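You operate a simulated robot arm through the tools that you are given. There is no shell and no other tool. Be economical: measure what you need, move in short steps, check, and stop when the job is done.

You run a simulated robot arm. Do the job below in one go: nothing can be reset, and whatever is moved stays where it is left.

## Task
Put things in order on the middle of the table. At the end: the juice bottle stands where the brown egg stood; the brown egg from the middle of the table stands where the dishwasher filter stood; the dishwasher filter stands where the yellow brush stood; the yellow brush is in the purple bowl; whatever was shut is shut again. Leave all else as you found it, and nothing knocked over.

It is judged by the outcome, as a careful person would: the job done as asked, and still so three seconds after it is handed in. It fails if anything else is knocked over, pushed out of place, dropped, spilled or broken.

## Robot
A 6-joint arm with a two-finger parallel gripper, fixed in place. Base frame: the origin is at the foot of the arm, x ahead of it, y to its left, z up; the work surface is at about z = 0. Readings come in cm, degrees, newtons and seconds.
With the tool pointing down near the work surface it reaches from about 14 to 58 cm from the base axis. Its first joint turns from -66.0 to 66.0 degrees. Payload 2.1 kg.
The tool frame sits at the grasp point between the pads (the TCP): z along the fingers, y along the line on which they close. The tips reach 3 cm beyond it. Largest opening 9.4 cm; finger width 2.8, thickness 1; the body of the gripper, 5 by 9.6 cm, starts 5.5 cm behind the TCP.
Orientation is told as [roll, pitch, yaw] about the base's x, y, z axes, in that order, counted from this pose: with the fingers straight down and closing along the base's y, the tool's x points along the base's -x, its y along +y and its z along -z.

## Interface
- The arm moves only by the tool move_arm. Its argument "deltas" is a list of rows, each a list of 6 numbers: the shift along the base's x, y, z in mm, then the turn, a rotation vector about the base's x, y, z in degrees. In form: [[tx, ty, tz, rx, ry, rz], ...]. A call has 1 to 12 rows; each row shifts and turns the commanded pose from where the row before left it. "gripper" is the gripper command, from -1 (shut) to 1 (fully open), values between in proportion, set as the call begins (left out, the last holds). Each row takes 0.2 s and may step no farther than 5 cm and 8.6 degrees from the row before; otherwise, or with a gripper value out of range, the whole call is refused. Where a pose cannot be reached the arm comes as near as it can. A force on the tool above 40 N (or 10 N above the force at the start of the call, whichever is more), or a blocked arm, ends the call early, and 0.2 s more pass. Each finger travels about 7.2 cm/s and halts on what it meets, pressing with about 33 N; the grip force reading is that of the motor and also rises with nothing between the fingers. The clock runs only during rows and for 0.2 s after the last one: add rows that do not move to give the fingers time. The reply holds the time, the measured pose of the TCP, the force on the tool along the base axes, the opening and the grip force, in the units named above and with some noise.
- Cameras (640 x 400 px; columns grow to the right, rows downward): "scene" is fixed at [5.07, -36.25, 49.16]; the picture's right is [0.83, -0.56, 0.00], its down [-0.27, -0.40, -0.88] and it looks along [0.49, 0.72, -0.48] (base axes); focal length 228 px, centre (320, 200). "wrist" rides on the gripper at [7.6, 1.4, -10.2] in the tool frame; the picture's right is [-0.18, 0.98, 0.00], its down [-0.75, -0.14, -0.64] and it looks along [-0.63, -0.12, 0.77] (tool axes); focal length 243 px, centre (320, 200). There is no depth. A picture from a camera that has moved, and an enlarged one, comes with that camera's place and axes in the base frame and with its lens.
- capture(camera): a new picture of that camera. It takes no simulated time.
- zoom(camera, box): a new picture of the part [left, top, right, bottom] of that camera's present view, enlarged. It takes no simulated time.
- sign_off(): hands the job in; it is judged then, once.

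Work in short steps. Places have to be worked out from the pictures, the camera data and where the tool is seen: move nearer, look again, correct. Check each grasp and each placing, and mend what went wrong. You have 120 turns and 84 pictures in all, those below and enlarged ones among them. Open the gripper and draw the arm clear of the work before you hand the job in, unless the task says otherwise; then end with one line.

The tools are called by a JSON object that holds its "method" and its "body". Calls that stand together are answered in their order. move_arm: Moves the arm, as the interface text tells. Its arguments: {"type":"object","properties":{"deltas":{"type":"array"},"gripper":{"type":"number"}},"required":["deltas"]} The other tools are called the same way: capture (camera) takes a picture; zoom (camera, box) takes an enlarged picture of a part of a camera's view; sign_off () hands the job in.

At the start:

```text
clock: 0.0
position: [36.76, 2.12, 34.79]
tool_rot: [0.0, 0.0, -0.1]
wrist_force: [0.6, 1.0, -0.2]
opening: 9.45
finger_force: 0.0
```

scene: 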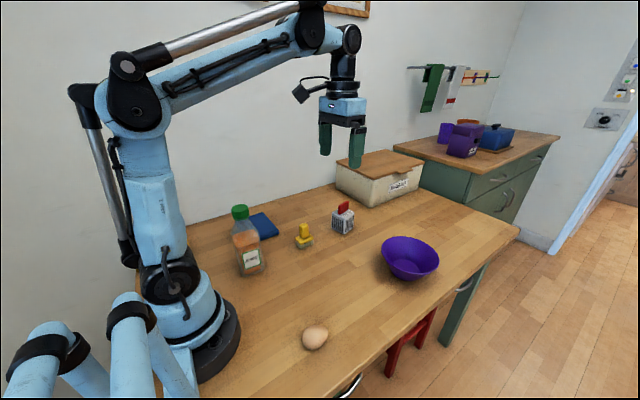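
wrist: 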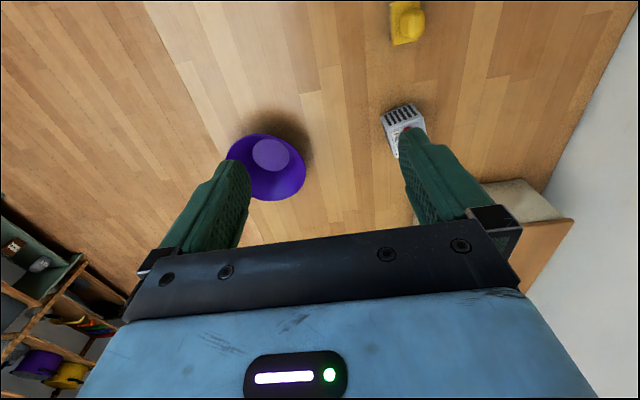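

The scene shows an egg, a juice bottle, a yellow brush, a grey filter with a red handle and a purple bowl. I'll enlarge the views to identify and locate them.

{"method": "zoom", "body": {"camera": "scene", "box": [210, 180, 370, 280]}}

{"method": "zoom", "body": {"camera": "scene", "box": [280, 220, 460, 360]}}

{"method": "zoom", "body": {"camera": "scene", "box": [320, 110, 560, 260]}}

```text
4.00 times, centred on (290, 230) of scene
camera zoom: at [5.07, -36.25, 49.16], right [0.83, -0.56, 0.0], down [-0.27, -0.4, -0.88], along [0.49, 0.72, -0.48], focal length 913 px, centre (440, 80)
```

zoom: 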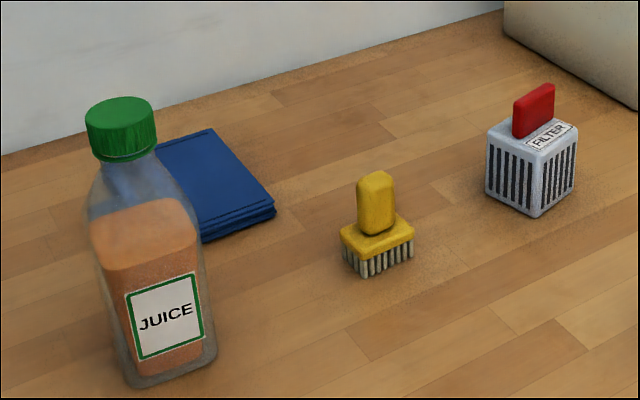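

```text
2.86 times, centred on (370, 290) of scene
camera zoom: at [5.07, -36.25, 49.16], right [0.83, -0.56, 0.0], down [-0.27, -0.4, -0.88], along [0.49, 0.72, -0.48], focal length 652 px, centre (177, -57)
```

zoom: 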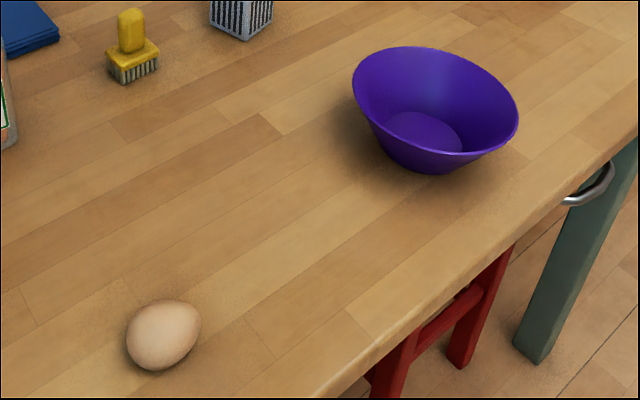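

```text
2.67 times, centred on (440, 185) of scene
camera zoom: at [5.07, -36.25, 49.16], right [0.83, -0.56, 0.0], down [-0.27, -0.4, -0.88], along [0.49, 0.72, -0.48], focal length 609 px, centre (0, 240)
```

zoom: 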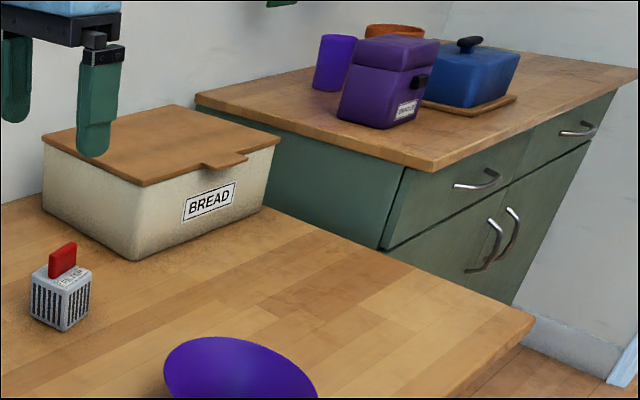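

Everything needed is in the open: brush about (33.9, 15.1), filter (50, 15.2), bottle (15.5, 14), egg (19.5, -13.4), bowl (51.6, -11.1). I go above the brush for a closer look.

{"method": "move_arm", "body": {"deltas": [[-4.8, 21.5, -34.7, 0, 0, 0], [-4.8, 21.5, -34.7, 0, 0, 0], [-4.8, 21.5, -34.7, 0, 0, 0], [-4.8, 21.5, -34.7, 0, 0, 0], [-4.8, 21.5, -34.7, 0, 0, 0], [-4.8, 21.5, -34.7, 0, 0, 0]], "gripper": 1}}

{"method": "capture", "body": {"camera": "wrist"}}

{"method": "capture", "body": {"camera": "scene"}}

```text
clock: 1.4
position: [33.98, 14.91, 14.03]
tool_rot: [0.0, 0.0, 0.1]
wrist_force: [0.0, 0.4, -0.1]
opening: 9.4
finger_force: 0.1
```

```text
78 pictures are left
camera wrist: at [26.29, 16.43, 24.24], right [0.18, 0.98, 0.0], down [0.75, -0.14, 0.64], along [0.63, -0.12, -0.77], focal length 243 px, centre (320, 200)
```

wrist: 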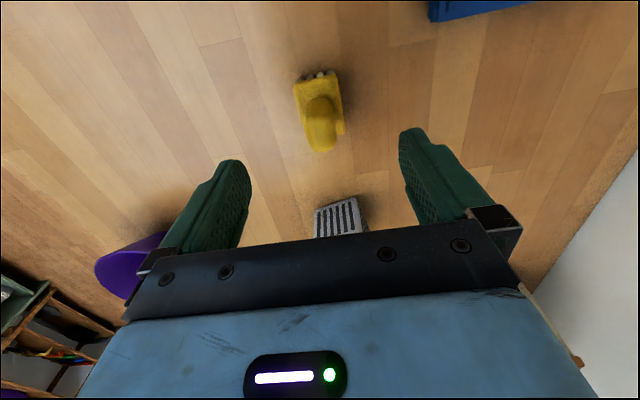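

```text
77 pictures are left
```

scene: 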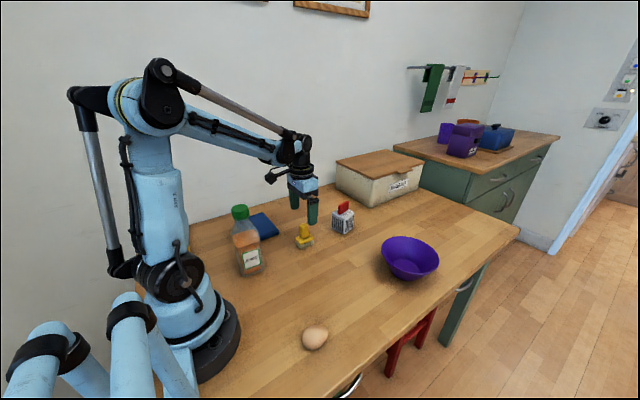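

{"method": "zoom", "body": {"camera": "wrist", "box": [240, 40, 400, 140]}}

```text
4.00 times, centred on (320, 90) of wrist
camera zoom: at [26.29, 16.43, 24.24], right [0.18, 0.98, 0.0], down [0.75, -0.14, 0.64], along [0.63, -0.12, -0.77], focal length 970 px, centre (320, 640)
```

zoom: 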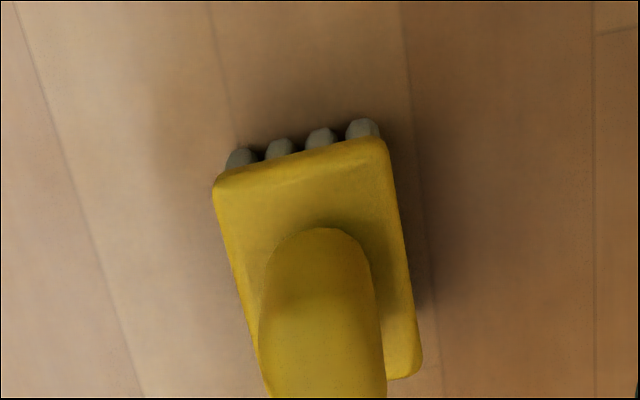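

The brush is axis-aligned, about 5×3.6 cm, centred at (33.9, 15.0), with its handle standing to about z=8. I lower to z=6.5 and close on the handle along y.

{"method": "move_arm", "body": {"deltas": [[0, 0, -38, 0, 0, 0], [0, 0.5, -37.5, 0, 0, 0], [0, 0, 0, 0, 0, 0]]}}

{"method": "move_arm", "body": {"deltas": [[0, 0, 0, 0, 0, 0], [0, 0, 0, 0, 0, 0], [0, 0, 0, 0, 0, 0], [0, 0, 0, 0, 0, 0], [0, 0, 0, 0, 0, 0]], "gripper": -1}}

{"method": "zoom", "body": {"camera": "scene", "box": [230, 160, 390, 260]}}

```text
clock: 2.2
position: [34.14, 15.15, 6.3]
tool_rot: [-0.1, 0.0, -0.1]
wrist_force: [0.3, -0.3, 0.4]
opening: 9.4
finger_force: 0.1
```

```text
clock: 3.4
position: [34.06, 15.18, 6.21]
tool_rot: [-0.1, 0.0, 0.0]
wrist_force: [0.2, 0.3, 0.0]
opening: 2.56
finger_force: 33.4
```

```text
4.00 times, centred on (310, 210) of scene
camera zoom: at [5.07, -36.25, 49.16], right [0.83, -0.56, 0.0], down [-0.27, -0.4, -0.88], along [0.49, 0.72, -0.48], focal length 913 px, centre (360, 160)
```

zoom: 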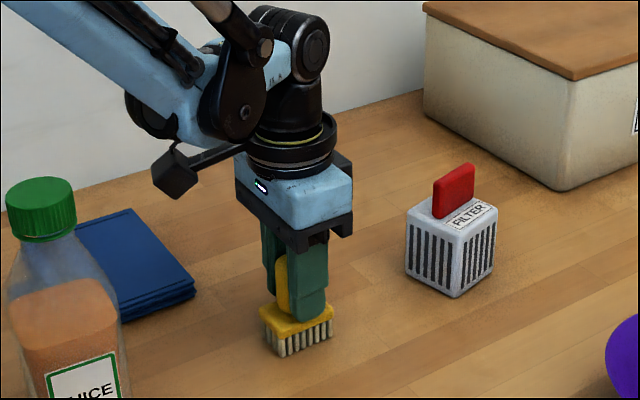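

The handle is held at 2.56 cm opening. I lift straight up and carry it over the bowl.

{"method": "move_arm", "body": {"deltas": [[0, 0, 45, 0, 0, 0], [0, 0, 45, 0, 0, 0], [0, 0, 30, 0, 0, 0], [20, -35, 0, 0, 0, 0], [25, -40, 0, 0, 0, 0], [25, -40, 0, 0, 0, 0], [25, -40, 0, 0, 0, 0], [25, -40, 0, 0, 0, 0], [25, -40, 0, 0, 0, 0], [28, -28, 0, 0, 0, 0], [0, 0, 0, 0, 0, 0]]}}

{"method": "capture", "body": {"camera": "scene"}}

{"method": "capture", "body": {"camera": "wrist"}}

```text
clock: 5.8
position: [50.98, -11.28, 18.24]
tool_rot: [0.1, 0.0, 0.0]
wrist_force: [-0.4, -0.1, -0.3]
opening: 2.55
finger_force: 32.9
```

```text
74 pictures are left
```

scene: 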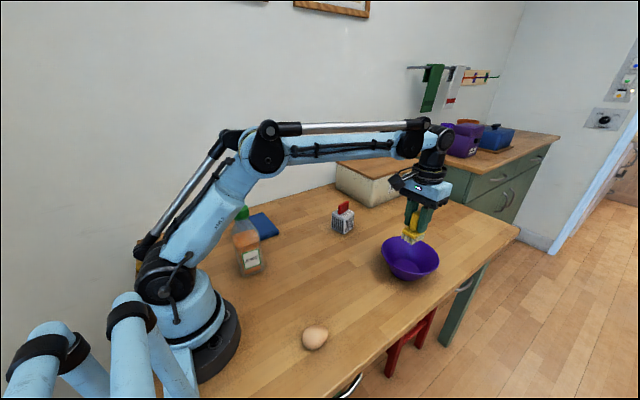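

```text
73 pictures are left
camera wrist: at [43.4, -9.76, 28.47], right [0.18, 0.98, 0.0], down [0.75, -0.14, 0.64], along [0.63, -0.12, -0.77], focal length 243 px, centre (320, 200)
```

wrist: 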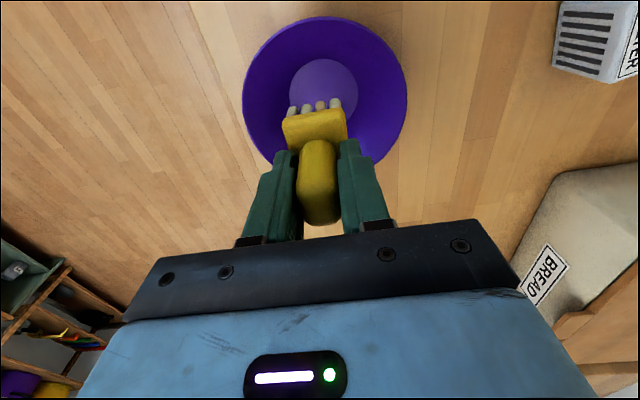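

The bowl floor's centre is about (51.2, -10.8) and about 7 cm across, so the brush fits. I correct the position and lower to just above the floor.

{"method": "move_arm", "body": {"deltas": [[2, 5, -40, 0, 0, 0], [0, 0, -40, 0, 0, 0], [0, 0, -20, 0, 0, 0], [0, 0, -3, 0, 0, 0], [0, 0, -3, 0, 0, 0]]}}

{"method": "zoom", "body": {"camera": "scene", "box": [350, 190, 470, 290]}}

{"method": "capture", "body": {"camera": "wrist"}}

```text
clock: 7.0
position: [51.25, -10.63, 7.68]
tool_rot: [-0.1, 0.0, -0.1]
wrist_force: [0.0, -0.1, -1.1]
opening: 2.55
finger_force: 32.6
```

```text
4.00 times, centred on (410, 240) of scene
camera zoom: at [5.07, -36.25, 49.16], right [0.83, -0.56, 0.0], down [-0.27, -0.4, -0.88], along [0.49, 0.72, -0.48], focal length 913 px, centre (-40, 40)
```

zoom: 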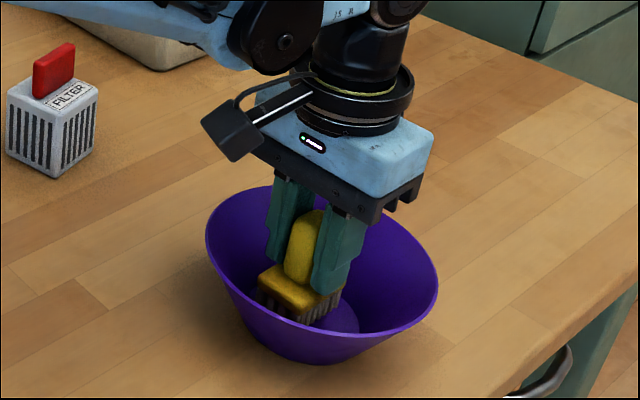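

```text
71 pictures are left
camera wrist: at [43.61, -9.23, 17.95], right [0.18, 0.98, 0.0], down [0.75, -0.14, 0.64], along [0.63, -0.12, -0.77], focal length 243 px, centre (320, 200)
```

wrist: 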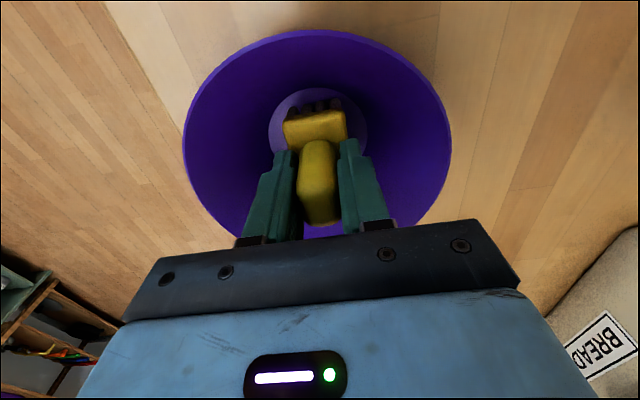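

The brush is centred over the bowl floor with a few mm left. I lower gently until there is contact.

{"method": "move_arm", "body": {"deltas": [[0, 0, -3, 0, 0, 0], [0, 0, -2, 0, 0, 0], [0, 0, -2, 0, 0, 0], [0, 0, 0, 0, 0, 0]]}}

```text
clock: 8.0
position: [51.31, -10.75, 7.06]
tool_rot: [0.0, -0.1, -0.1]
wrist_force: [0.2, -0.4, -0.7]
opening: 2.53
finger_force: 32.2
```

{"method": "move_arm", "body": {"deltas": [[0, 0, -2, 0, 0, 0], [0, 0, -1, 0, 0, 0], [0, 0, 0, 0, 0, 0]]}}

{"method": "zoom", "body": {"camera": "wrist", "box": [240, 60, 400, 160]}}

```text
clock: 8.8
position: [51.42, -10.68, 6.78]
tool_rot: [0.0, -0.2, 0.0]
wrist_force: [3.5, 0.6, 22.8]
opening: 2.56
finger_force: 33.4
```

```text
4.00 times, centred on (320, 110) of wrist
camera zoom: at [43.6, -9.23, 17.02], right [0.18, 0.98, 0.0], down [0.75, -0.14, 0.64], along [0.63, -0.12, -0.77], focal length 970 px, centre (320, 560)
```

zoom: 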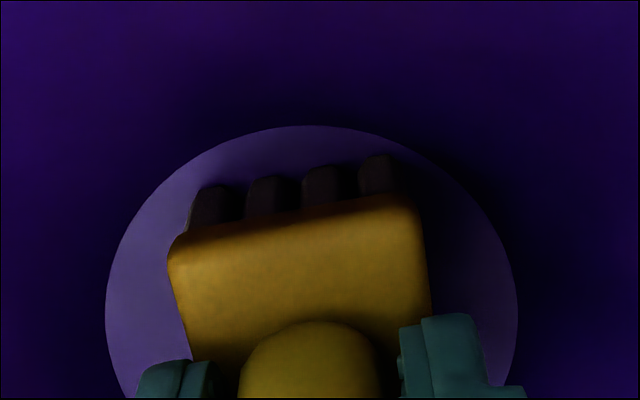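

Contact (23 N), and the brush is standing on the bowl floor. I ease up slightly, open partly so the fingers stay clear of the rim, then rise.

{"method": "move_arm", "body": {"deltas": [[0, 0, 1, 0, 0, 0], [0, 0, 0, 0, 0, 0]]}}

{"method": "move_arm", "body": {"deltas": [[0, 0, 0, 0, 0, 0], [0, 0, 0, 0, 0, 0], [0, 0, 0, 0, 0, 0], [0, 0, 20, 0, 0, 0], [0, 0, 45, 0, 0, 0], [0, 0, 45, 0, 0, 0]], "gripper": 0}}

{"method": "capture", "body": {"camera": "wrist"}}

{"method": "zoom", "body": {"camera": "scene", "box": [350, 190, 470, 290]}}

```text
clock: 9.4
position: [51.38, -10.61, 6.94]
tool_rot: [0.0, 0.1, 0.0]
wrist_force: [-2.8, -2.2, 8.5]
opening: 2.56
finger_force: 33.2
```

```text
clock: 10.8
position: [51.41, -10.51, 18.03]
tool_rot: [0.1, 0.1, -0.1]
wrist_force: [-0.1, -0.6, -0.2]
opening: 4.71
finger_force: 0.1
```

```text
69 pictures are left
camera wrist: at [43.57, -9.07, 28.18], right [0.18, 0.98, 0.0], down [0.75, -0.14, 0.64], along [0.63, -0.12, -0.77], focal length 243 px, centre (320, 200)
```

wrist: 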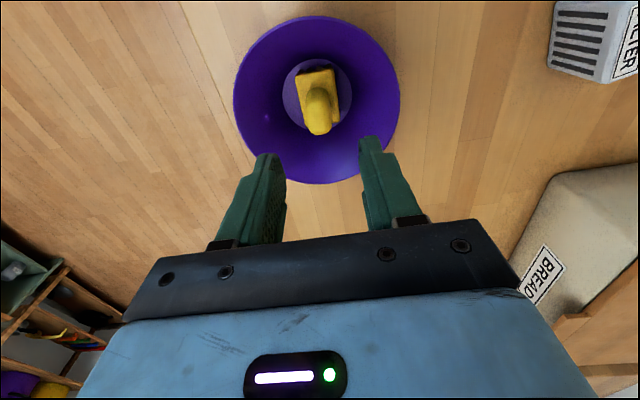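

```text
4.00 times, centred on (410, 240) of scene
camera zoom: at [5.07, -36.25, 49.16], right [0.83, -0.56, 0.0], down [-0.27, -0.4, -0.88], along [0.49, 0.72, -0.48], focal length 913 px, centre (-40, 40)
```

zoom: 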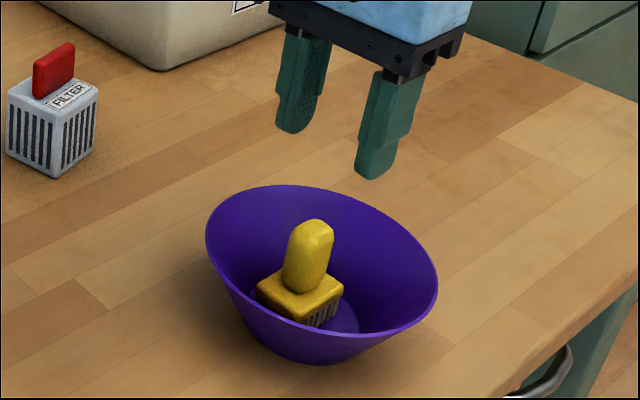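

The brush stands in the bowl and the bowl has not moved. Next I go above the filter to look.

{"method": "move_arm", "body": {"deltas": [[-3, 43, 0, 0, 0, 0], [-3, 43, 0, 0, 0, 0], [-3, 43, 0, 0, 0, 0], [-2, 43, 0, 0, 0, 0], [-2, 42, 0, 0, 0, 0], [-2, 42, -10, 0, 0, 0], [0, 0, 0, 0, 0, 0]], "gripper": 1}}

{"method": "capture", "body": {"camera": "wrist"}}

{"method": "zoom", "body": {"camera": "wrist", "box": [240, 40, 400, 140]}}

```text
clock: 12.4
position: [49.96, 14.99, 16.99]
tool_rot: [0.0, 0.0, 0.1]
wrist_force: [-0.5, -0.2, 0.6]
opening: 9.38
finger_force: 0.1
```

```text
67 pictures are left
camera wrist: at [42.26, 16.37, 27.2], right [0.18, 0.98, 0.0], down [0.75, -0.14, 0.64], along [0.63, -0.12, -0.77], focal length 243 px, centre (320, 200)
```

wrist: 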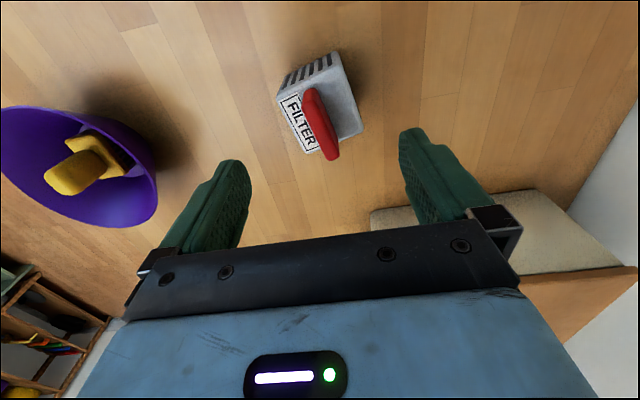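

```text
4.00 times, centred on (320, 90) of wrist
camera zoom: at [42.26, 16.37, 27.2], right [0.18, 0.98, 0.0], down [0.75, -0.14, 0.64], along [0.63, -0.12, -0.77], focal length 970 px, centre (320, 640)
```

zoom: 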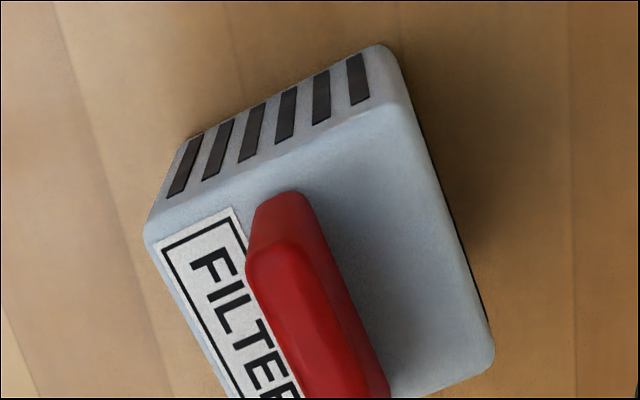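

The filter's body is at about (50.0, 15.05), yawed about +14°, with its top near z≈6.5. The red handle is centred and reaches z≈10.5. I turn 14° and lower to grip the handle.

{"method": "move_arm", "body": {"deltas": [[0, 0, 0, 0, 0, 7], [0, 0, 0, 0, 0, 7], [0, 0, -35, 0, 0, 0], [0, 0, -33, 0, 0, 0], [0, 0, 0, 0, 0, 0]]}}

{"method": "zoom", "body": {"camera": "scene", "box": [280, 160, 400, 260]}}

{"method": "capture", "body": {"camera": "wrist"}}

```text
clock: 13.6
position: [49.9, 14.71, 10.16]
tool_rot: [0.0, 0.1, 14.0]
wrist_force: [0.4, -0.3, 0.2]
opening: 9.43
finger_force: 0.1
```

```text
4.00 times, centred on (340, 210) of scene
camera zoom: at [5.07, -36.25, 49.16], right [0.83, -0.56, 0.0], down [-0.27, -0.4, -0.88], along [0.49, 0.72, -0.48], focal length 913 px, centre (240, 160)
```

zoom: 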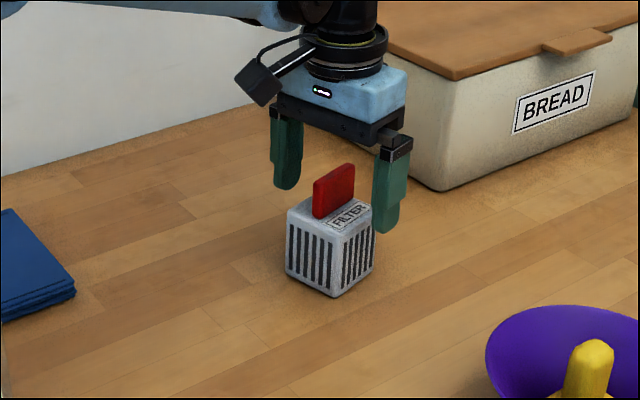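

```text
64 pictures are left
camera wrist: at [42.1, 14.39, 20.34], right [-0.06, 1.0, 0.0], down [0.77, 0.05, 0.64], along [0.64, 0.04, -0.77], focal length 243 px, centre (320, 200)
```

wrist: 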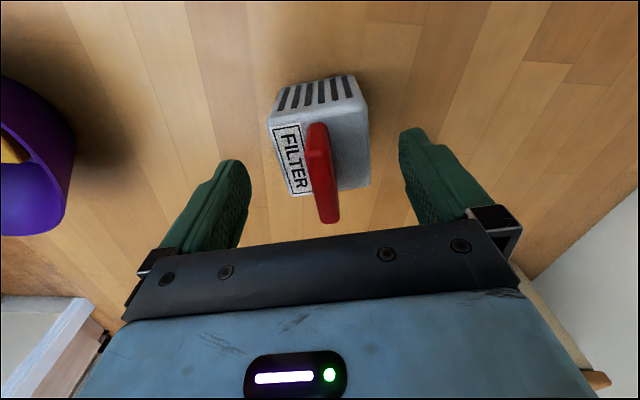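

The handle is centred between the pads, so I close.

{"method": "move_arm", "body": {"deltas": [[0, 0, 0, 0, 0, 0], [0, 0, 0, 0, 0, 0], [0, 0, 0, 0, 0, 0], [0, 0, 0, 0, 0, 0], [0, 0, 0, 0, 0, 0], [0, 0, 0, 0, 0, 0]], "gripper": -1}}

{"method": "zoom", "body": {"camera": "scene", "box": [280, 160, 400, 260]}}

```text
clock: 15.0
position: [49.92, 14.77, 10.07]
tool_rot: [0.0, 0.0, 13.9]
wrist_force: [-0.3, 0.9, 0.9]
opening: 1.56
finger_force: 32.8
```

```text
4.00 times, centred on (340, 210) of scene
camera zoom: at [5.07, -36.25, 49.16], right [0.83, -0.56, 0.0], down [-0.27, -0.4, -0.88], along [0.49, 0.72, -0.48], focal length 913 px, centre (240, 160)
```

zoom: 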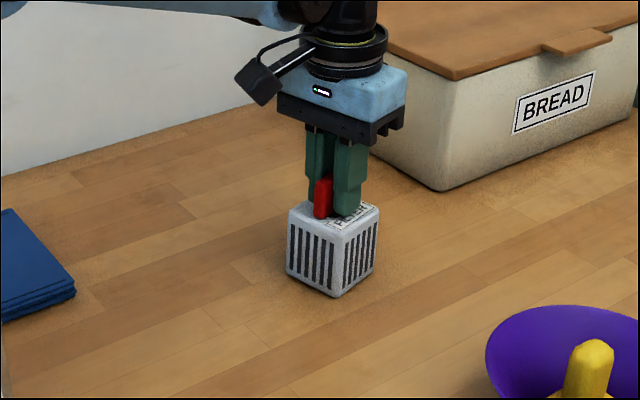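

The handle is held at 1.56 cm. I lift, move to the brush's former spot (34.0, 15.1), and come down to just above the table.

{"method": "move_arm", "body": {"deltas": [[0, 0, 30, 0, 0, 0], [0, 0, 30, 0, 0, 0], [-40, 0, 0, 0, 0, 0], [-40, 1, 0, 0, 0, 0], [-40, 1, 0, 0, 0, 0], [-39, 1, 0, 0, 0, 0], [0, 0, 0, 0, 0, 0], [0, 0, -35, 0, 0, 0], [0, 0, -18, 0, 0, 0], [0, 0, -3, 0, 0, 0], [0, 0, 0, 0, 0, 0]]}}

{"method": "zoom", "body": {"camera": "scene", "box": [210, 180, 370, 280]}}

```text
clock: 17.4
position: [33.99, 15.37, 10.4]
tool_rot: [-0.1, 0.0, 14.0]
wrist_force: [-0.3, -0.4, -1.0]
opening: 1.55
finger_force: 33.4
```

```text
4.00 times, centred on (290, 230) of scene
camera zoom: at [5.07, -36.25, 49.16], right [0.83, -0.56, 0.0], down [-0.27, -0.4, -0.88], along [0.49, 0.72, -0.48], focal length 913 px, centre (440, 80)
```

zoom: 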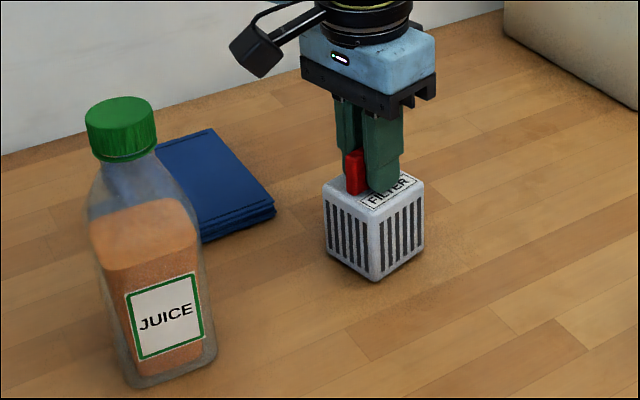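

The reading is y=15.37, a touch too far left. I correct by 3 mm and lower onto the table.

{"method": "move_arm", "body": {"deltas": [[0, -3, -2, 0, 0, 0], [0, 0, -2, 0, 0, 0], [0, 0, 0, 0, 0, 0]]}}

```text
clock: 18.2
position: [33.8, 15.01, 10.07]
tool_rot: [0.0, 0.0, 14.0]
wrist_force: [-1.7, 3.4, 20.4]
opening: 1.53
finger_force: 33.4
```

It is on the table (20 N). I ease off, open and rise.

{"method": "move_arm", "body": {"deltas": [[0, 0, 1, 0, 0, 0], [0, 0, 0, 0, 0, 0]]}}

{"method": "move_arm", "body": {"deltas": [[0, 0, 0, 0, 0, 0], [0, 0, 0, 0, 0, 0], [0, 0, 0, 0, 0, 0], [0, 0, 15, 0, 0, 0], [0, 0, 45, 0, 0, -7], [0, 0, 45, 0, 0, -7]], "gripper": 0}}

{"method": "capture", "body": {"camera": "wrist"}}

{"method": "zoom", "body": {"camera": "scene", "box": [210, 180, 370, 280]}}

```text
clock: 18.8
position: [33.91, 14.95, 10.15]
tool_rot: [0.1, 0.0, 14.0]
wrist_force: [-0.2, 0.5, -1.0]
opening: 1.55
finger_force: 33.0
```

```text
clock: 20.2
position: [33.78, 15.05, 20.73]
tool_rot: [-0.1, 0.0, -0.1]
wrist_force: [-0.2, 0.6, 0.6]
opening: 4.71
finger_force: 0.1
```

```text
61 pictures are left
camera wrist: at [26.03, 16.5, 30.84], right [0.19, 0.98, 0.0], down [0.75, -0.14, 0.64], along [0.63, -0.12, -0.77], focal length 243 px, centre (320, 200)
```

wrist: 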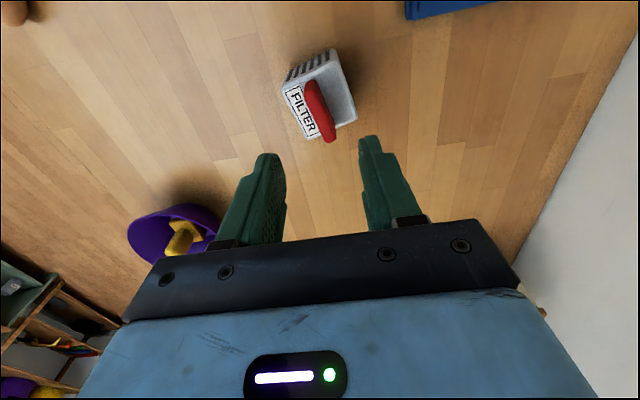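

```text
4.00 times, centred on (290, 230) of scene
camera zoom: at [5.07, -36.25, 49.16], right [0.83, -0.56, 0.0], down [-0.27, -0.4, -0.88], along [0.49, 0.72, -0.48], focal length 913 px, centre (440, 80)
```

zoom: 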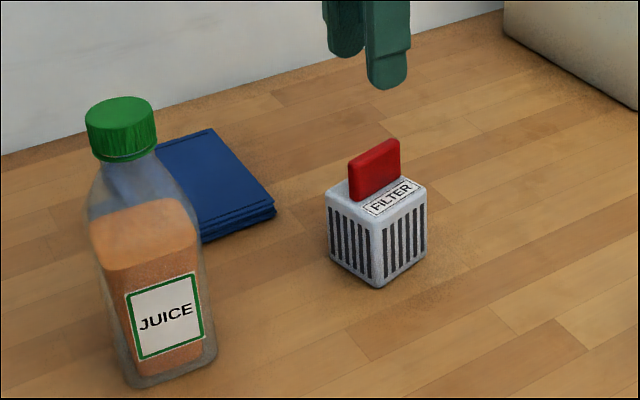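

The filter stands at the brush's spot. Next I go above the egg at about (19.5, -13.4) to look.

{"method": "move_arm", "body": {"deltas": [[-17.9, -35.5, 0, 0, 0, 0], [-17.9, -35.5, 0, 0, 0, 0], [-17.9, -35.5, 0, 0, 0, 0], [-17.9, -35.5, -10, 0, 0, 0], [-17.9, -35.5, -10, 0, 0, 0], [-17.9, -35.5, -15, 0, 0, 0], [-17.9, -35.5, -15, 0, 0, 0], [-17.9, -35.5, -17, 0, 0, 0], [0, 0, 0, 0, 0, 0]], "gripper": 1}}

{"method": "capture", "body": {"camera": "wrist"}}

{"method": "capture", "body": {"camera": "scene"}}

```text
clock: 22.2
position: [19.2, -13.57, 14.02]
tool_rot: [0.0, 0.0, 0.0]
wrist_force: [0.0, 0.2, 0.3]
opening: 9.4
finger_force: 0.1
```

```text
59 pictures are left
camera wrist: at [11.59, -11.98, 24.25], right [0.18, 0.98, 0.0], down [0.75, -0.14, 0.64], along [0.63, -0.12, -0.77], focal length 243 px, centre (320, 200)
```

wrist: 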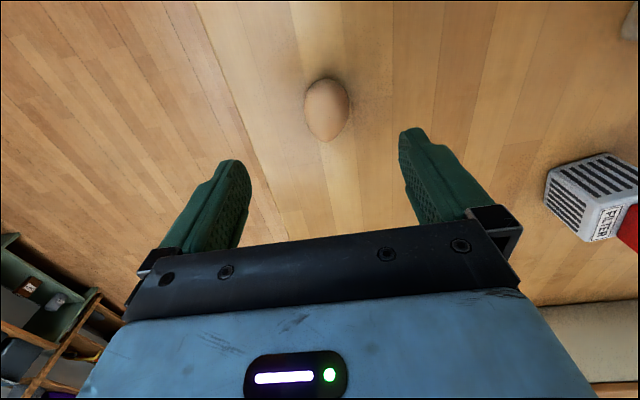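

```text
58 pictures are left
```

scene: 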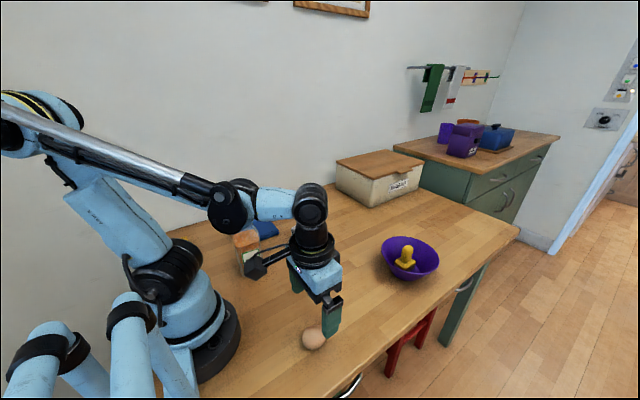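

{"method": "zoom", "body": {"camera": "wrist", "box": [270, 60, 382, 160]}}

{"method": "zoom", "body": {"camera": "scene", "box": [260, 310, 380, 390]}}

```text
4.00 times, centred on (326, 110) of wrist
camera zoom: at [11.59, -11.98, 24.25], right [0.18, 0.98, 0.0], down [0.75, -0.14, 0.64], along [0.63, -0.12, -0.77], focal length 970 px, centre (296, 560)
```

zoom: 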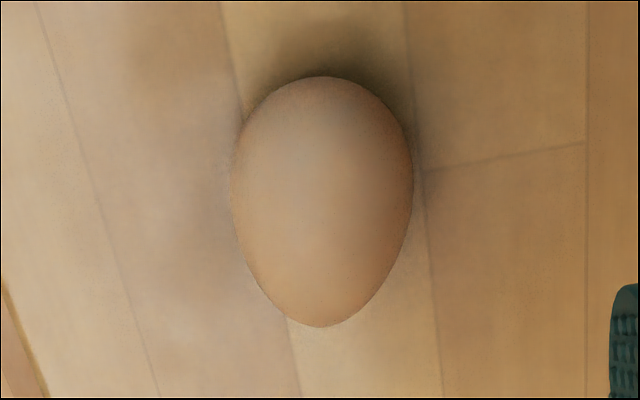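

```text
5.00 times, centred on (320, 350) of scene
camera zoom: at [5.07, -36.25, 49.16], right [0.83, -0.56, 0.0], down [-0.27, -0.4, -0.88], along [0.49, 0.72, -0.48], focal length 1141 px, centre (320, -550)
```

zoom: 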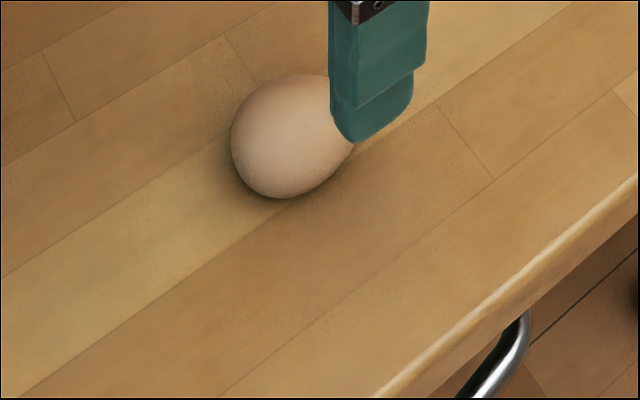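

The egg lies with its long axis roughly along x (about -10°), 4.1 cm wide, centred near (19.3, -13.0). I turn -10° and lower with the fingers either side of it.

{"method": "move_arm", "body": {"deltas": [[1, 5, 0, 0, 0, -5], [0, 0, 0, 0, 0, -5], [0, 0, -40, 0, 0, 0], [0, 0, -40, 0, 0, 0], [0, 0, -20, 0, 0, 0], [0, 0, -5, 0, 0, 0], [0, 0, 0, 0, 0, 0]]}}

{"method": "capture", "body": {"camera": "wrist"}}

{"method": "zoom", "body": {"camera": "scene", "box": [240, 290, 400, 390]}}

```text
clock: 23.8
position: [19.7, -13.08, 3.53]
tool_rot: [-0.1, 0.0, -10.1]
wrist_force: [0.3, 0.5, 0.3]
opening: 9.39
finger_force: 0.0
```

```text
55 pictures are left
camera wrist: at [12.35, -10.24, 13.64], right [0.35, 0.94, 0.0], down [0.72, -0.27, 0.64], along [0.6, -0.23, -0.77], focal length 243 px, centre (320, 200)
```

wrist: 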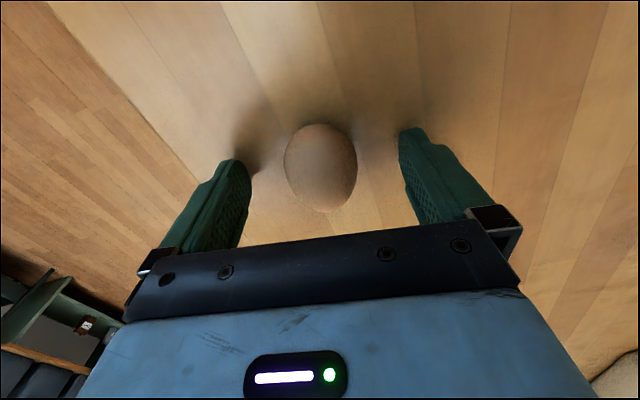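

```text
4.00 times, centred on (320, 340) of scene
camera zoom: at [5.07, -36.25, 49.16], right [0.83, -0.56, 0.0], down [-0.27, -0.4, -0.88], along [0.49, 0.72, -0.48], focal length 913 px, centre (320, -360)
```

zoom: 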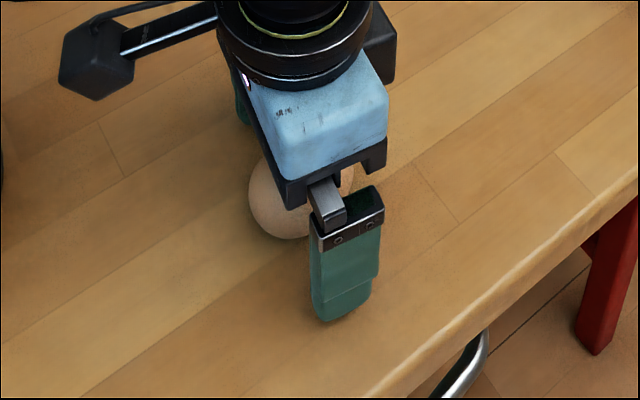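

The egg is centred between the pads at about (19.2, -12.9). I shift 4 mm back in x and close gently to about 4 cm to see whether the force stays low.

{"method": "move_arm", "body": {"deltas": [[-4, 1, -2, 0, 0, 0], [0, 0, 0, 0, 0, 0]]}}

{"method": "move_arm", "body": {"deltas": [[0, 0, 0, 0, 0, 0], [0, 0, 0, 0, 0, 0], [0, 0, 0, 0, 0, 0], [0, 0, 0, 0, 0, 0]], "gripper": -0.14}}

{"method": "capture", "body": {"camera": "wrist"}}

```text
clock: 24.4
position: [19.32, -13.01, 3.26]
tool_rot: [-0.1, 0.0, -10.0]
wrist_force: [-0.6, 0.0, 0.8]
opening: 9.41
finger_force: 0.1
```

```text
clock: 25.4
position: [19.34, -12.97, 3.23]
tool_rot: [0.0, 0.0, -10.0]
wrist_force: [0.0, -0.3, 0.0]
opening: 4.16
finger_force: 1.3
```

```text
53 pictures are left
camera wrist: at [12.01, -10.24, 13.45], right [0.35, 0.94, 0.0], down [0.72, -0.27, 0.64], along [0.6, -0.23, -0.77], focal length 243 px, centre (320, 200)
```

wrist: 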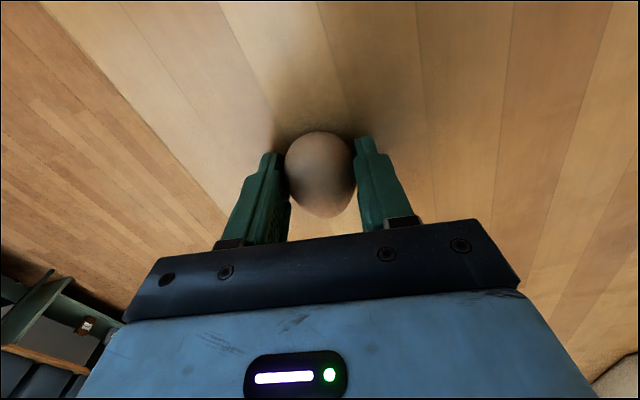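

The pads touch at 4.16 cm with 1.3 N, so the force scales with the command. I tighten moderately.

{"method": "move_arm", "body": {"deltas": [[0, 0, 0, 0, 0, 0], [0, 0, 0, 0, 0, 0]], "gripper": -0.3}}

```text
clock: 26.0
position: [19.36, -12.97, 3.35]
tool_rot: [0.0, 0.1, -10.0]
wrist_force: [1.5, 0.2, -0.6]
opening: 4.12
finger_force: 32.1
```

Force jumped to 32 N, so I back off a little to be gentler on the egg.

{"method": "move_arm", "body": {"deltas": [[0, 0, 0, 0, 0, 0], [0, 0, 0, 0, 0, 0]], "gripper": -0.18}}

{"method": "zoom", "body": {"camera": "wrist", "box": [240, 110, 400, 230]}}

```text
clock: 26.6
position: [19.37, -13.09, 3.33]
tool_rot: [0.1, 0.0, -9.9]
wrist_force: [0.4, 0.9, 0.5]
opening: 4.15
finger_force: 33.0
```

```text
3.33 times, centred on (320, 170) of wrist
camera zoom: at [12.01, -10.24, 13.45], right [0.35, 0.94, 0.0], down [0.72, -0.27, 0.64], along [0.6, -0.23, -0.77], focal length 809 px, centre (320, 300)
```

zoom: 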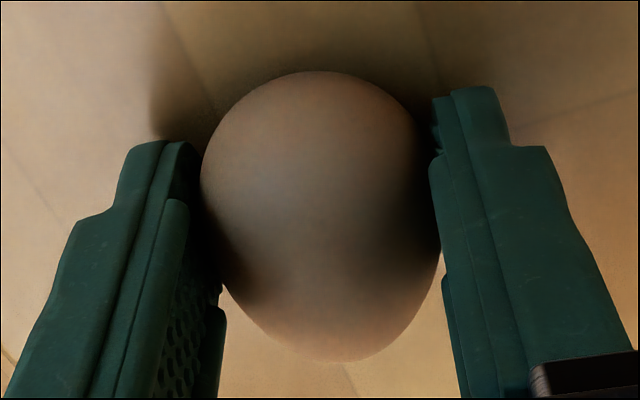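

The egg is intact and held. I lift a few cm and check.

{"method": "move_arm", "body": {"deltas": [[0, 0, 10, 0, 0, 0], [0, 0, 30, 0, 0, 0], [0, 0, 40, 0, 0, 0], [0, 0, 40, 0, 0, 0], [0, 0, 0, 0, 0, 0]]}}

{"method": "capture", "body": {"camera": "wrist"}}

```text
clock: 27.8
position: [18.77, -12.53, 15.43]
tool_rot: [0.0, 0.0, -10.0]
wrist_force: [-0.3, -0.2, -0.7]
opening: 4.13
finger_force: 33.4
```

```text
51 pictures are left
camera wrist: at [11.48, -9.78, 25.61], right [0.35, 0.94, 0.0], down [0.72, -0.27, 0.64], along [0.6, -0.23, -0.77], focal length 243 px, centre (320, 200)
```

wrist: 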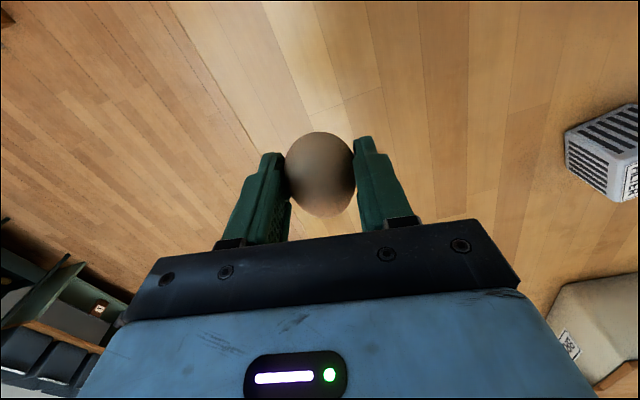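

The egg is held securely. I carry it diagonally to above the filter's former spot (50.0, 15.1), between the filter and the bowl.

{"method": "move_arm", "body": {"deltas": [[30.7, 28.1, 0, 0, 0, 0], [30.7, 28.1, 0, 0, 0, 0], [30.7, 28.1, 0, 0, 0, 0], [30.7, 28.1, 0, 0, 0, 0], [30.7, 28.1, 0, 0, 0, 0], [30.7, 28.1, 0, 0, 0, 0], [30.7, 28.1, 0, 0, 0, 0], [30.7, 28.1, 0, 0, 0, 0], [30.7, 28.1, 0, 0, 0, 0], [30.7, 28.1, 0, 0, 0, 0], [0, 0, -30, 0, 0, 0], [0, 0, 0, 0, 0, 0]]}}

{"method": "zoom", "body": {"camera": "scene", "box": [270, 160, 430, 260]}}

```text
clock: 30.4
position: [50.16, 15.46, 12.44]
tool_rot: [0.0, 0.0, -10.0]
wrist_force: [-0.1, 0.3, -0.1]
opening: 4.12
finger_force: 32.9
```

```text
4.00 times, centred on (350, 210) of scene
camera zoom: at [5.08, -36.25, 49.16], right [0.83, -0.56, 0.0], down [-0.27, -0.4, -0.88], along [0.49, 0.72, -0.48], focal length 913 px, centre (200, 160)
```

zoom: 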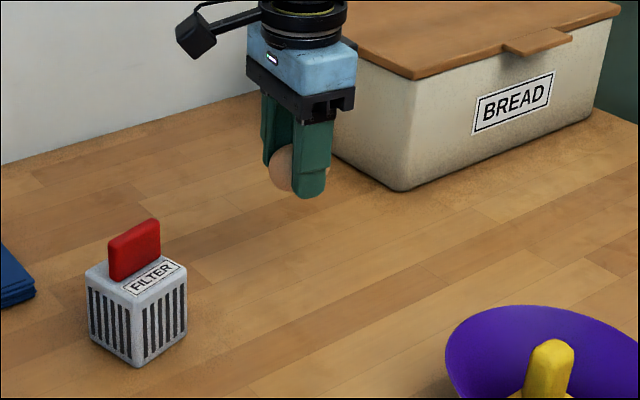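

I'm over the spot. I correct y by -3 mm and lower to just above the grasp height of z≈3.3.

{"method": "move_arm", "body": {"deltas": [[0, -3, -40, 0, 0, 0], [0, 0, -35, 0, 0, 0], [0, 0, -9, 0, 0, 0], [0, 0, 0, 0, 0, 0]]}}

{"method": "zoom", "body": {"camera": "scene", "box": [270, 160, 430, 260]}}

{"method": "capture", "body": {"camera": "wrist"}}

```text
clock: 31.4
position: [49.97, 15.18, 3.87]
tool_rot: [0.0, 0.0, -10.0]
wrist_force: [-0.7, 0.1, -0.6]
opening: 4.11
finger_force: 33.1
```

```text
4.00 times, centred on (350, 210) of scene
camera zoom: at [5.07, -36.25, 49.16], right [0.83, -0.56, 0.0], down [-0.27, -0.4, -0.88], along [0.49, 0.72, -0.48], focal length 913 px, centre (200, 160)
```

zoom: 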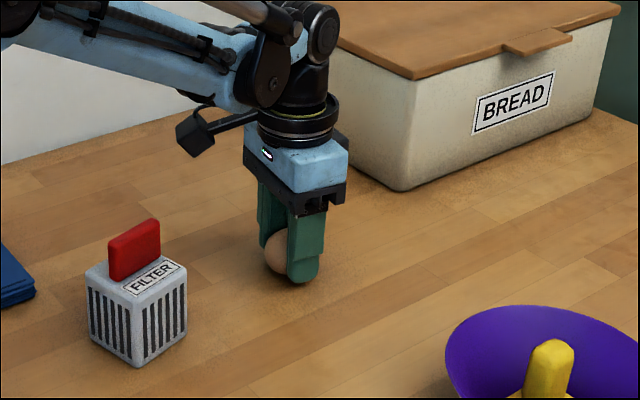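

```text
48 pictures are left
camera wrist: at [42.59, 18.02, 14.08], right [0.35, 0.94, 0.0], down [0.72, -0.27, 0.64], along [0.6, -0.23, -0.77], focal length 243 px, centre (320, 200)
```

wrist: 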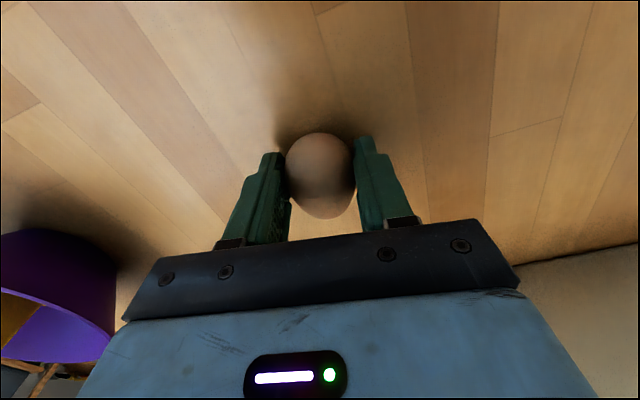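

{"method": "move_arm", "body": {"deltas": [[0, 0, -2, 0, 0, 0], [0, 0, -1, 0, 0, 0], [0, 0, -1, 0, 0, 0], [0, 0, 0, 0, 0, 0]]}}

```text
clock: 32.4
position: [50.01, 15.07, 3.53]
tool_rot: [0.0, 0.0, -10.0]
wrist_force: [0.0, 0.4, 0.2]
opening: 4.11
finger_force: 32.6
```

No contact yet, so I lower in millimetre steps.

{"method": "move_arm", "body": {"deltas": [[0, 0, -1, 0, 0, 0], [0, 0, -1, 0, 0, 0], [0, 0, 0, 0, 0, 0]]}}

```text
clock: 33.2
position: [50.09, 15.0, 3.4]
tool_rot: [0.0, 0.0, -10.1]
wrist_force: [0.0, 0.0, -0.2]
opening: 4.13
finger_force: 33.3
```

{"method": "move_arm", "body": {"deltas": [[0, 0, -1, 0, 0, 0], [0, 0, 0, 0, 0, 0]]}}

```text
clock: 33.8
position: [50.13, 14.76, 3.31]
tool_rot: [0.0, -0.1, -10.0]
wrist_force: [-1.2, 0.6, 11.4]
opening: 4.12
finger_force: 33.3
```

Gentle contact (11 N): the egg is down. I open to about 7 cm and rise straight up.

{"method": "move_arm", "body": {"deltas": [[0, 0, 0, 0, 0, 0], [0, 0, 0, 0, 0, 0], [0, 0, 0, 0, 0, 0]], "gripper": 0.5}}

{"method": "move_arm", "body": {"deltas": [[0, 0, 15, 0, 0, 0], [0, 0, 40, 0, 0, 0], [0, 0, 45, 0, 0, 5], [0, 0, 30, 0, 0, 5], [0, 0, 0, 0, 0, 0]]}}

{"method": "capture", "body": {"camera": "wrist"}}

{"method": "zoom", "body": {"camera": "scene", "box": [270, 160, 430, 260]}}

```text
clock: 34.6
position: [50.08, 14.88, 3.13]
tool_rot: [0.0, 0.0, -10.0]
wrist_force: [-0.1, -0.2, -0.1]
opening: 7.06
finger_force: 0.1
```

```text
clock: 35.8
position: [50.1, 15.0, 16.14]
tool_rot: [0.1, 0.0, 0.0]
wrist_force: [0.2, -0.6, 0.5]
opening: 7.06
finger_force: 0.1
```

```text
47 pictures are left
camera wrist: at [42.39, 16.37, 26.39], right [0.18, 0.98, 0.0], down [0.75, -0.14, 0.64], along [0.63, -0.12, -0.77], focal length 243 px, centre (320, 200)
```

wrist: 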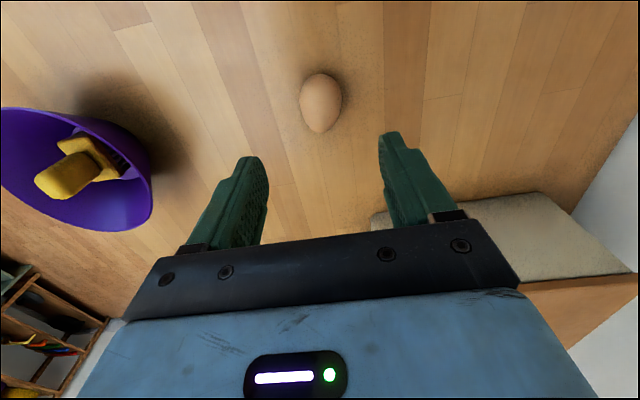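

```text
4.00 times, centred on (350, 210) of scene
camera zoom: at [5.07, -36.25, 49.16], right [0.83, -0.56, 0.0], down [-0.27, -0.4, -0.88], along [0.49, 0.72, -0.48], focal length 913 px, centre (200, 160)
```

zoom: 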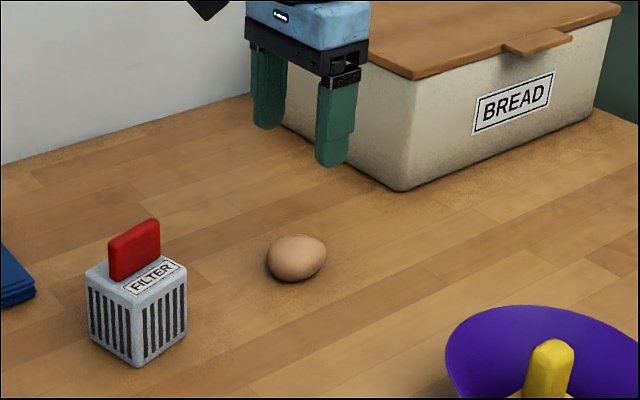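

The egg rests at (50.2, 15.0), intact and still. I enlarge the bottle in the scene view to plan that grasp.

{"method": "zoom", "body": {"camera": "scene", "box": [212, 195, 292, 285]}}

```text
4.44 times, centred on (252, 240) of scene
camera zoom: at [5.07, -36.25, 49.16], right [0.83, -0.56, 0.0], down [-0.27, -0.4, -0.88], along [0.49, 0.72, -0.48], focal length 1014 px, centre (622, 22)
```

zoom: 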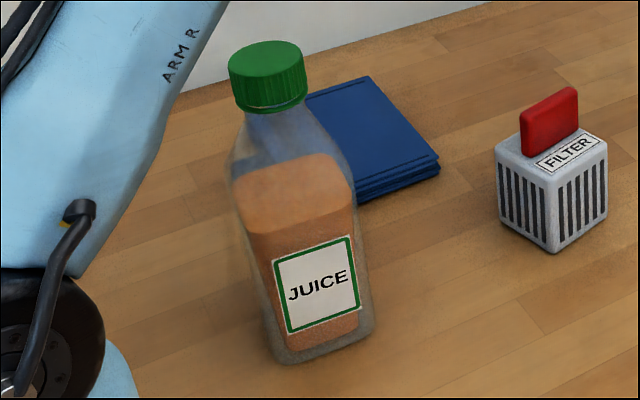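

The bottle sits at about (15.8, 15.3), with its cap about 4.4 cm wide at z 17–20. I rise to z≈27 and go above it, checking that the arm reaches there.

{"method": "move_arm", "body": {"deltas": [[0, 0, 48, 0, 0, 0], [0, 0, 48, 0, 0, 0], [0, 0, 14, 0, 0, 0], [-45, 0, 0, 0, 0, 0], [-45, 0, 0, 0, 0, 0], [-45, 0, 0, 0, 0, 0], [-45, 0, 0, 0, 0, 0], [-45, 0, 0, 0, 0, 0], [-45, 0, 0, 0, 0, 0], [-40, 2, 0, 0, 0, 0], [0, 0, 0, 0, 0, 0]], "gripper": 1}}

{"method": "capture", "body": {"camera": "wrist"}}

{"method": "capture", "body": {"camera": "scene"}}

```text
clock: 38.2
position: [18.63, 15.08, 27.46]
tool_rot: [0.1, -0.1, 0.1]
wrist_force: [-0.4, -0.1, -0.6]
opening: 9.4
finger_force: 0.1
```

```text
44 pictures are left
camera wrist: at [10.99, 16.59, 37.69], right [0.18, 0.98, 0.0], down [0.75, -0.14, 0.64], along [0.63, -0.12, -0.77], focal length 243 px, centre (320, 200)
```

wrist: 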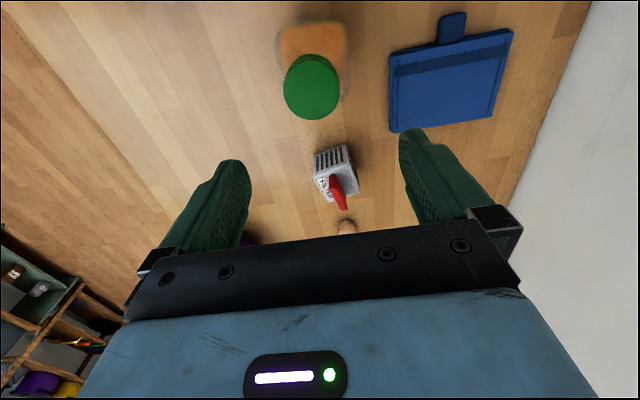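

```text
43 pictures are left
```

scene: 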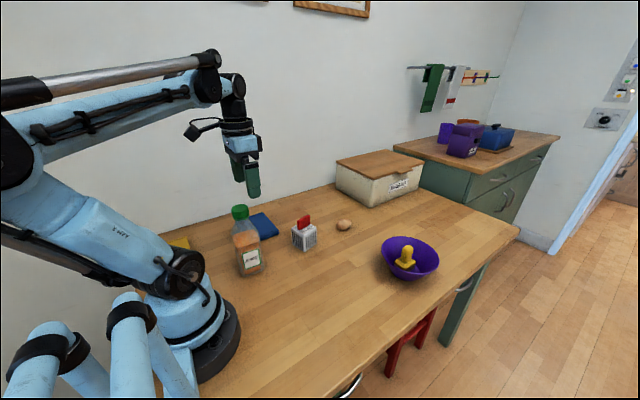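

The cap is at about (15.9, 15.0). I shift over it and descend part-way, still above the cap, to check alignment.

{"method": "move_arm", "body": {"deltas": [[-27, -1, 0, 0, 0, 0], [0, 0, -20, 0, 0, 0], [0, 0, 0, 0, 0, 0]]}}

{"method": "capture", "body": {"camera": "wrist"}}

{"method": "zoom", "body": {"camera": "scene", "box": [180, 120, 340, 290]}}

```text
clock: 39.0
position: [16.14, 14.94, 25.39]
tool_rot: [0.0, 0.0, -0.1]
wrist_force: [0.7, -0.2, -0.2]
opening: 9.43
finger_force: 0.2
```

```text
42 pictures are left
camera wrist: at [8.41, 16.48, 35.48], right [0.18, 0.98, 0.0], down [0.75, -0.14, 0.64], along [0.63, -0.12, -0.77], focal length 243 px, centre (320, 200)
```

wrist: 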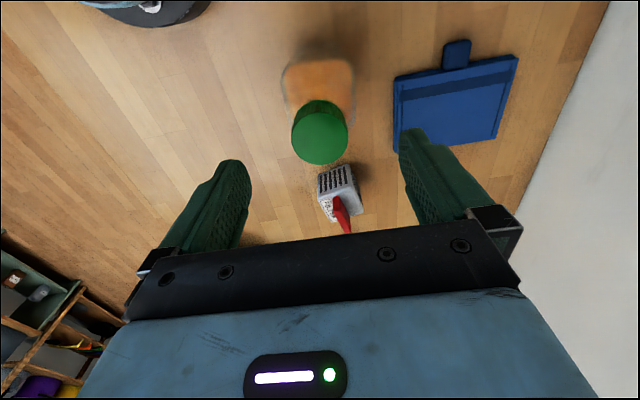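

```text
2.35 times, centred on (260, 205) of scene
camera zoom: at [5.07, -36.25, 49.16], right [0.83, -0.56, 0.0], down [-0.27, -0.4, -0.88], along [0.49, 0.72, -0.48], focal length 537 px, centre (461, 188)
```

zoom: 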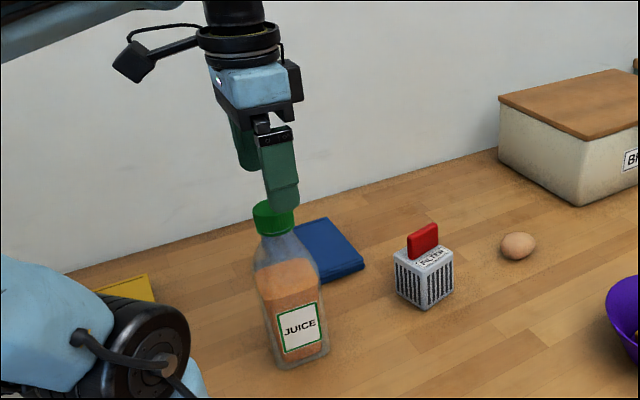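

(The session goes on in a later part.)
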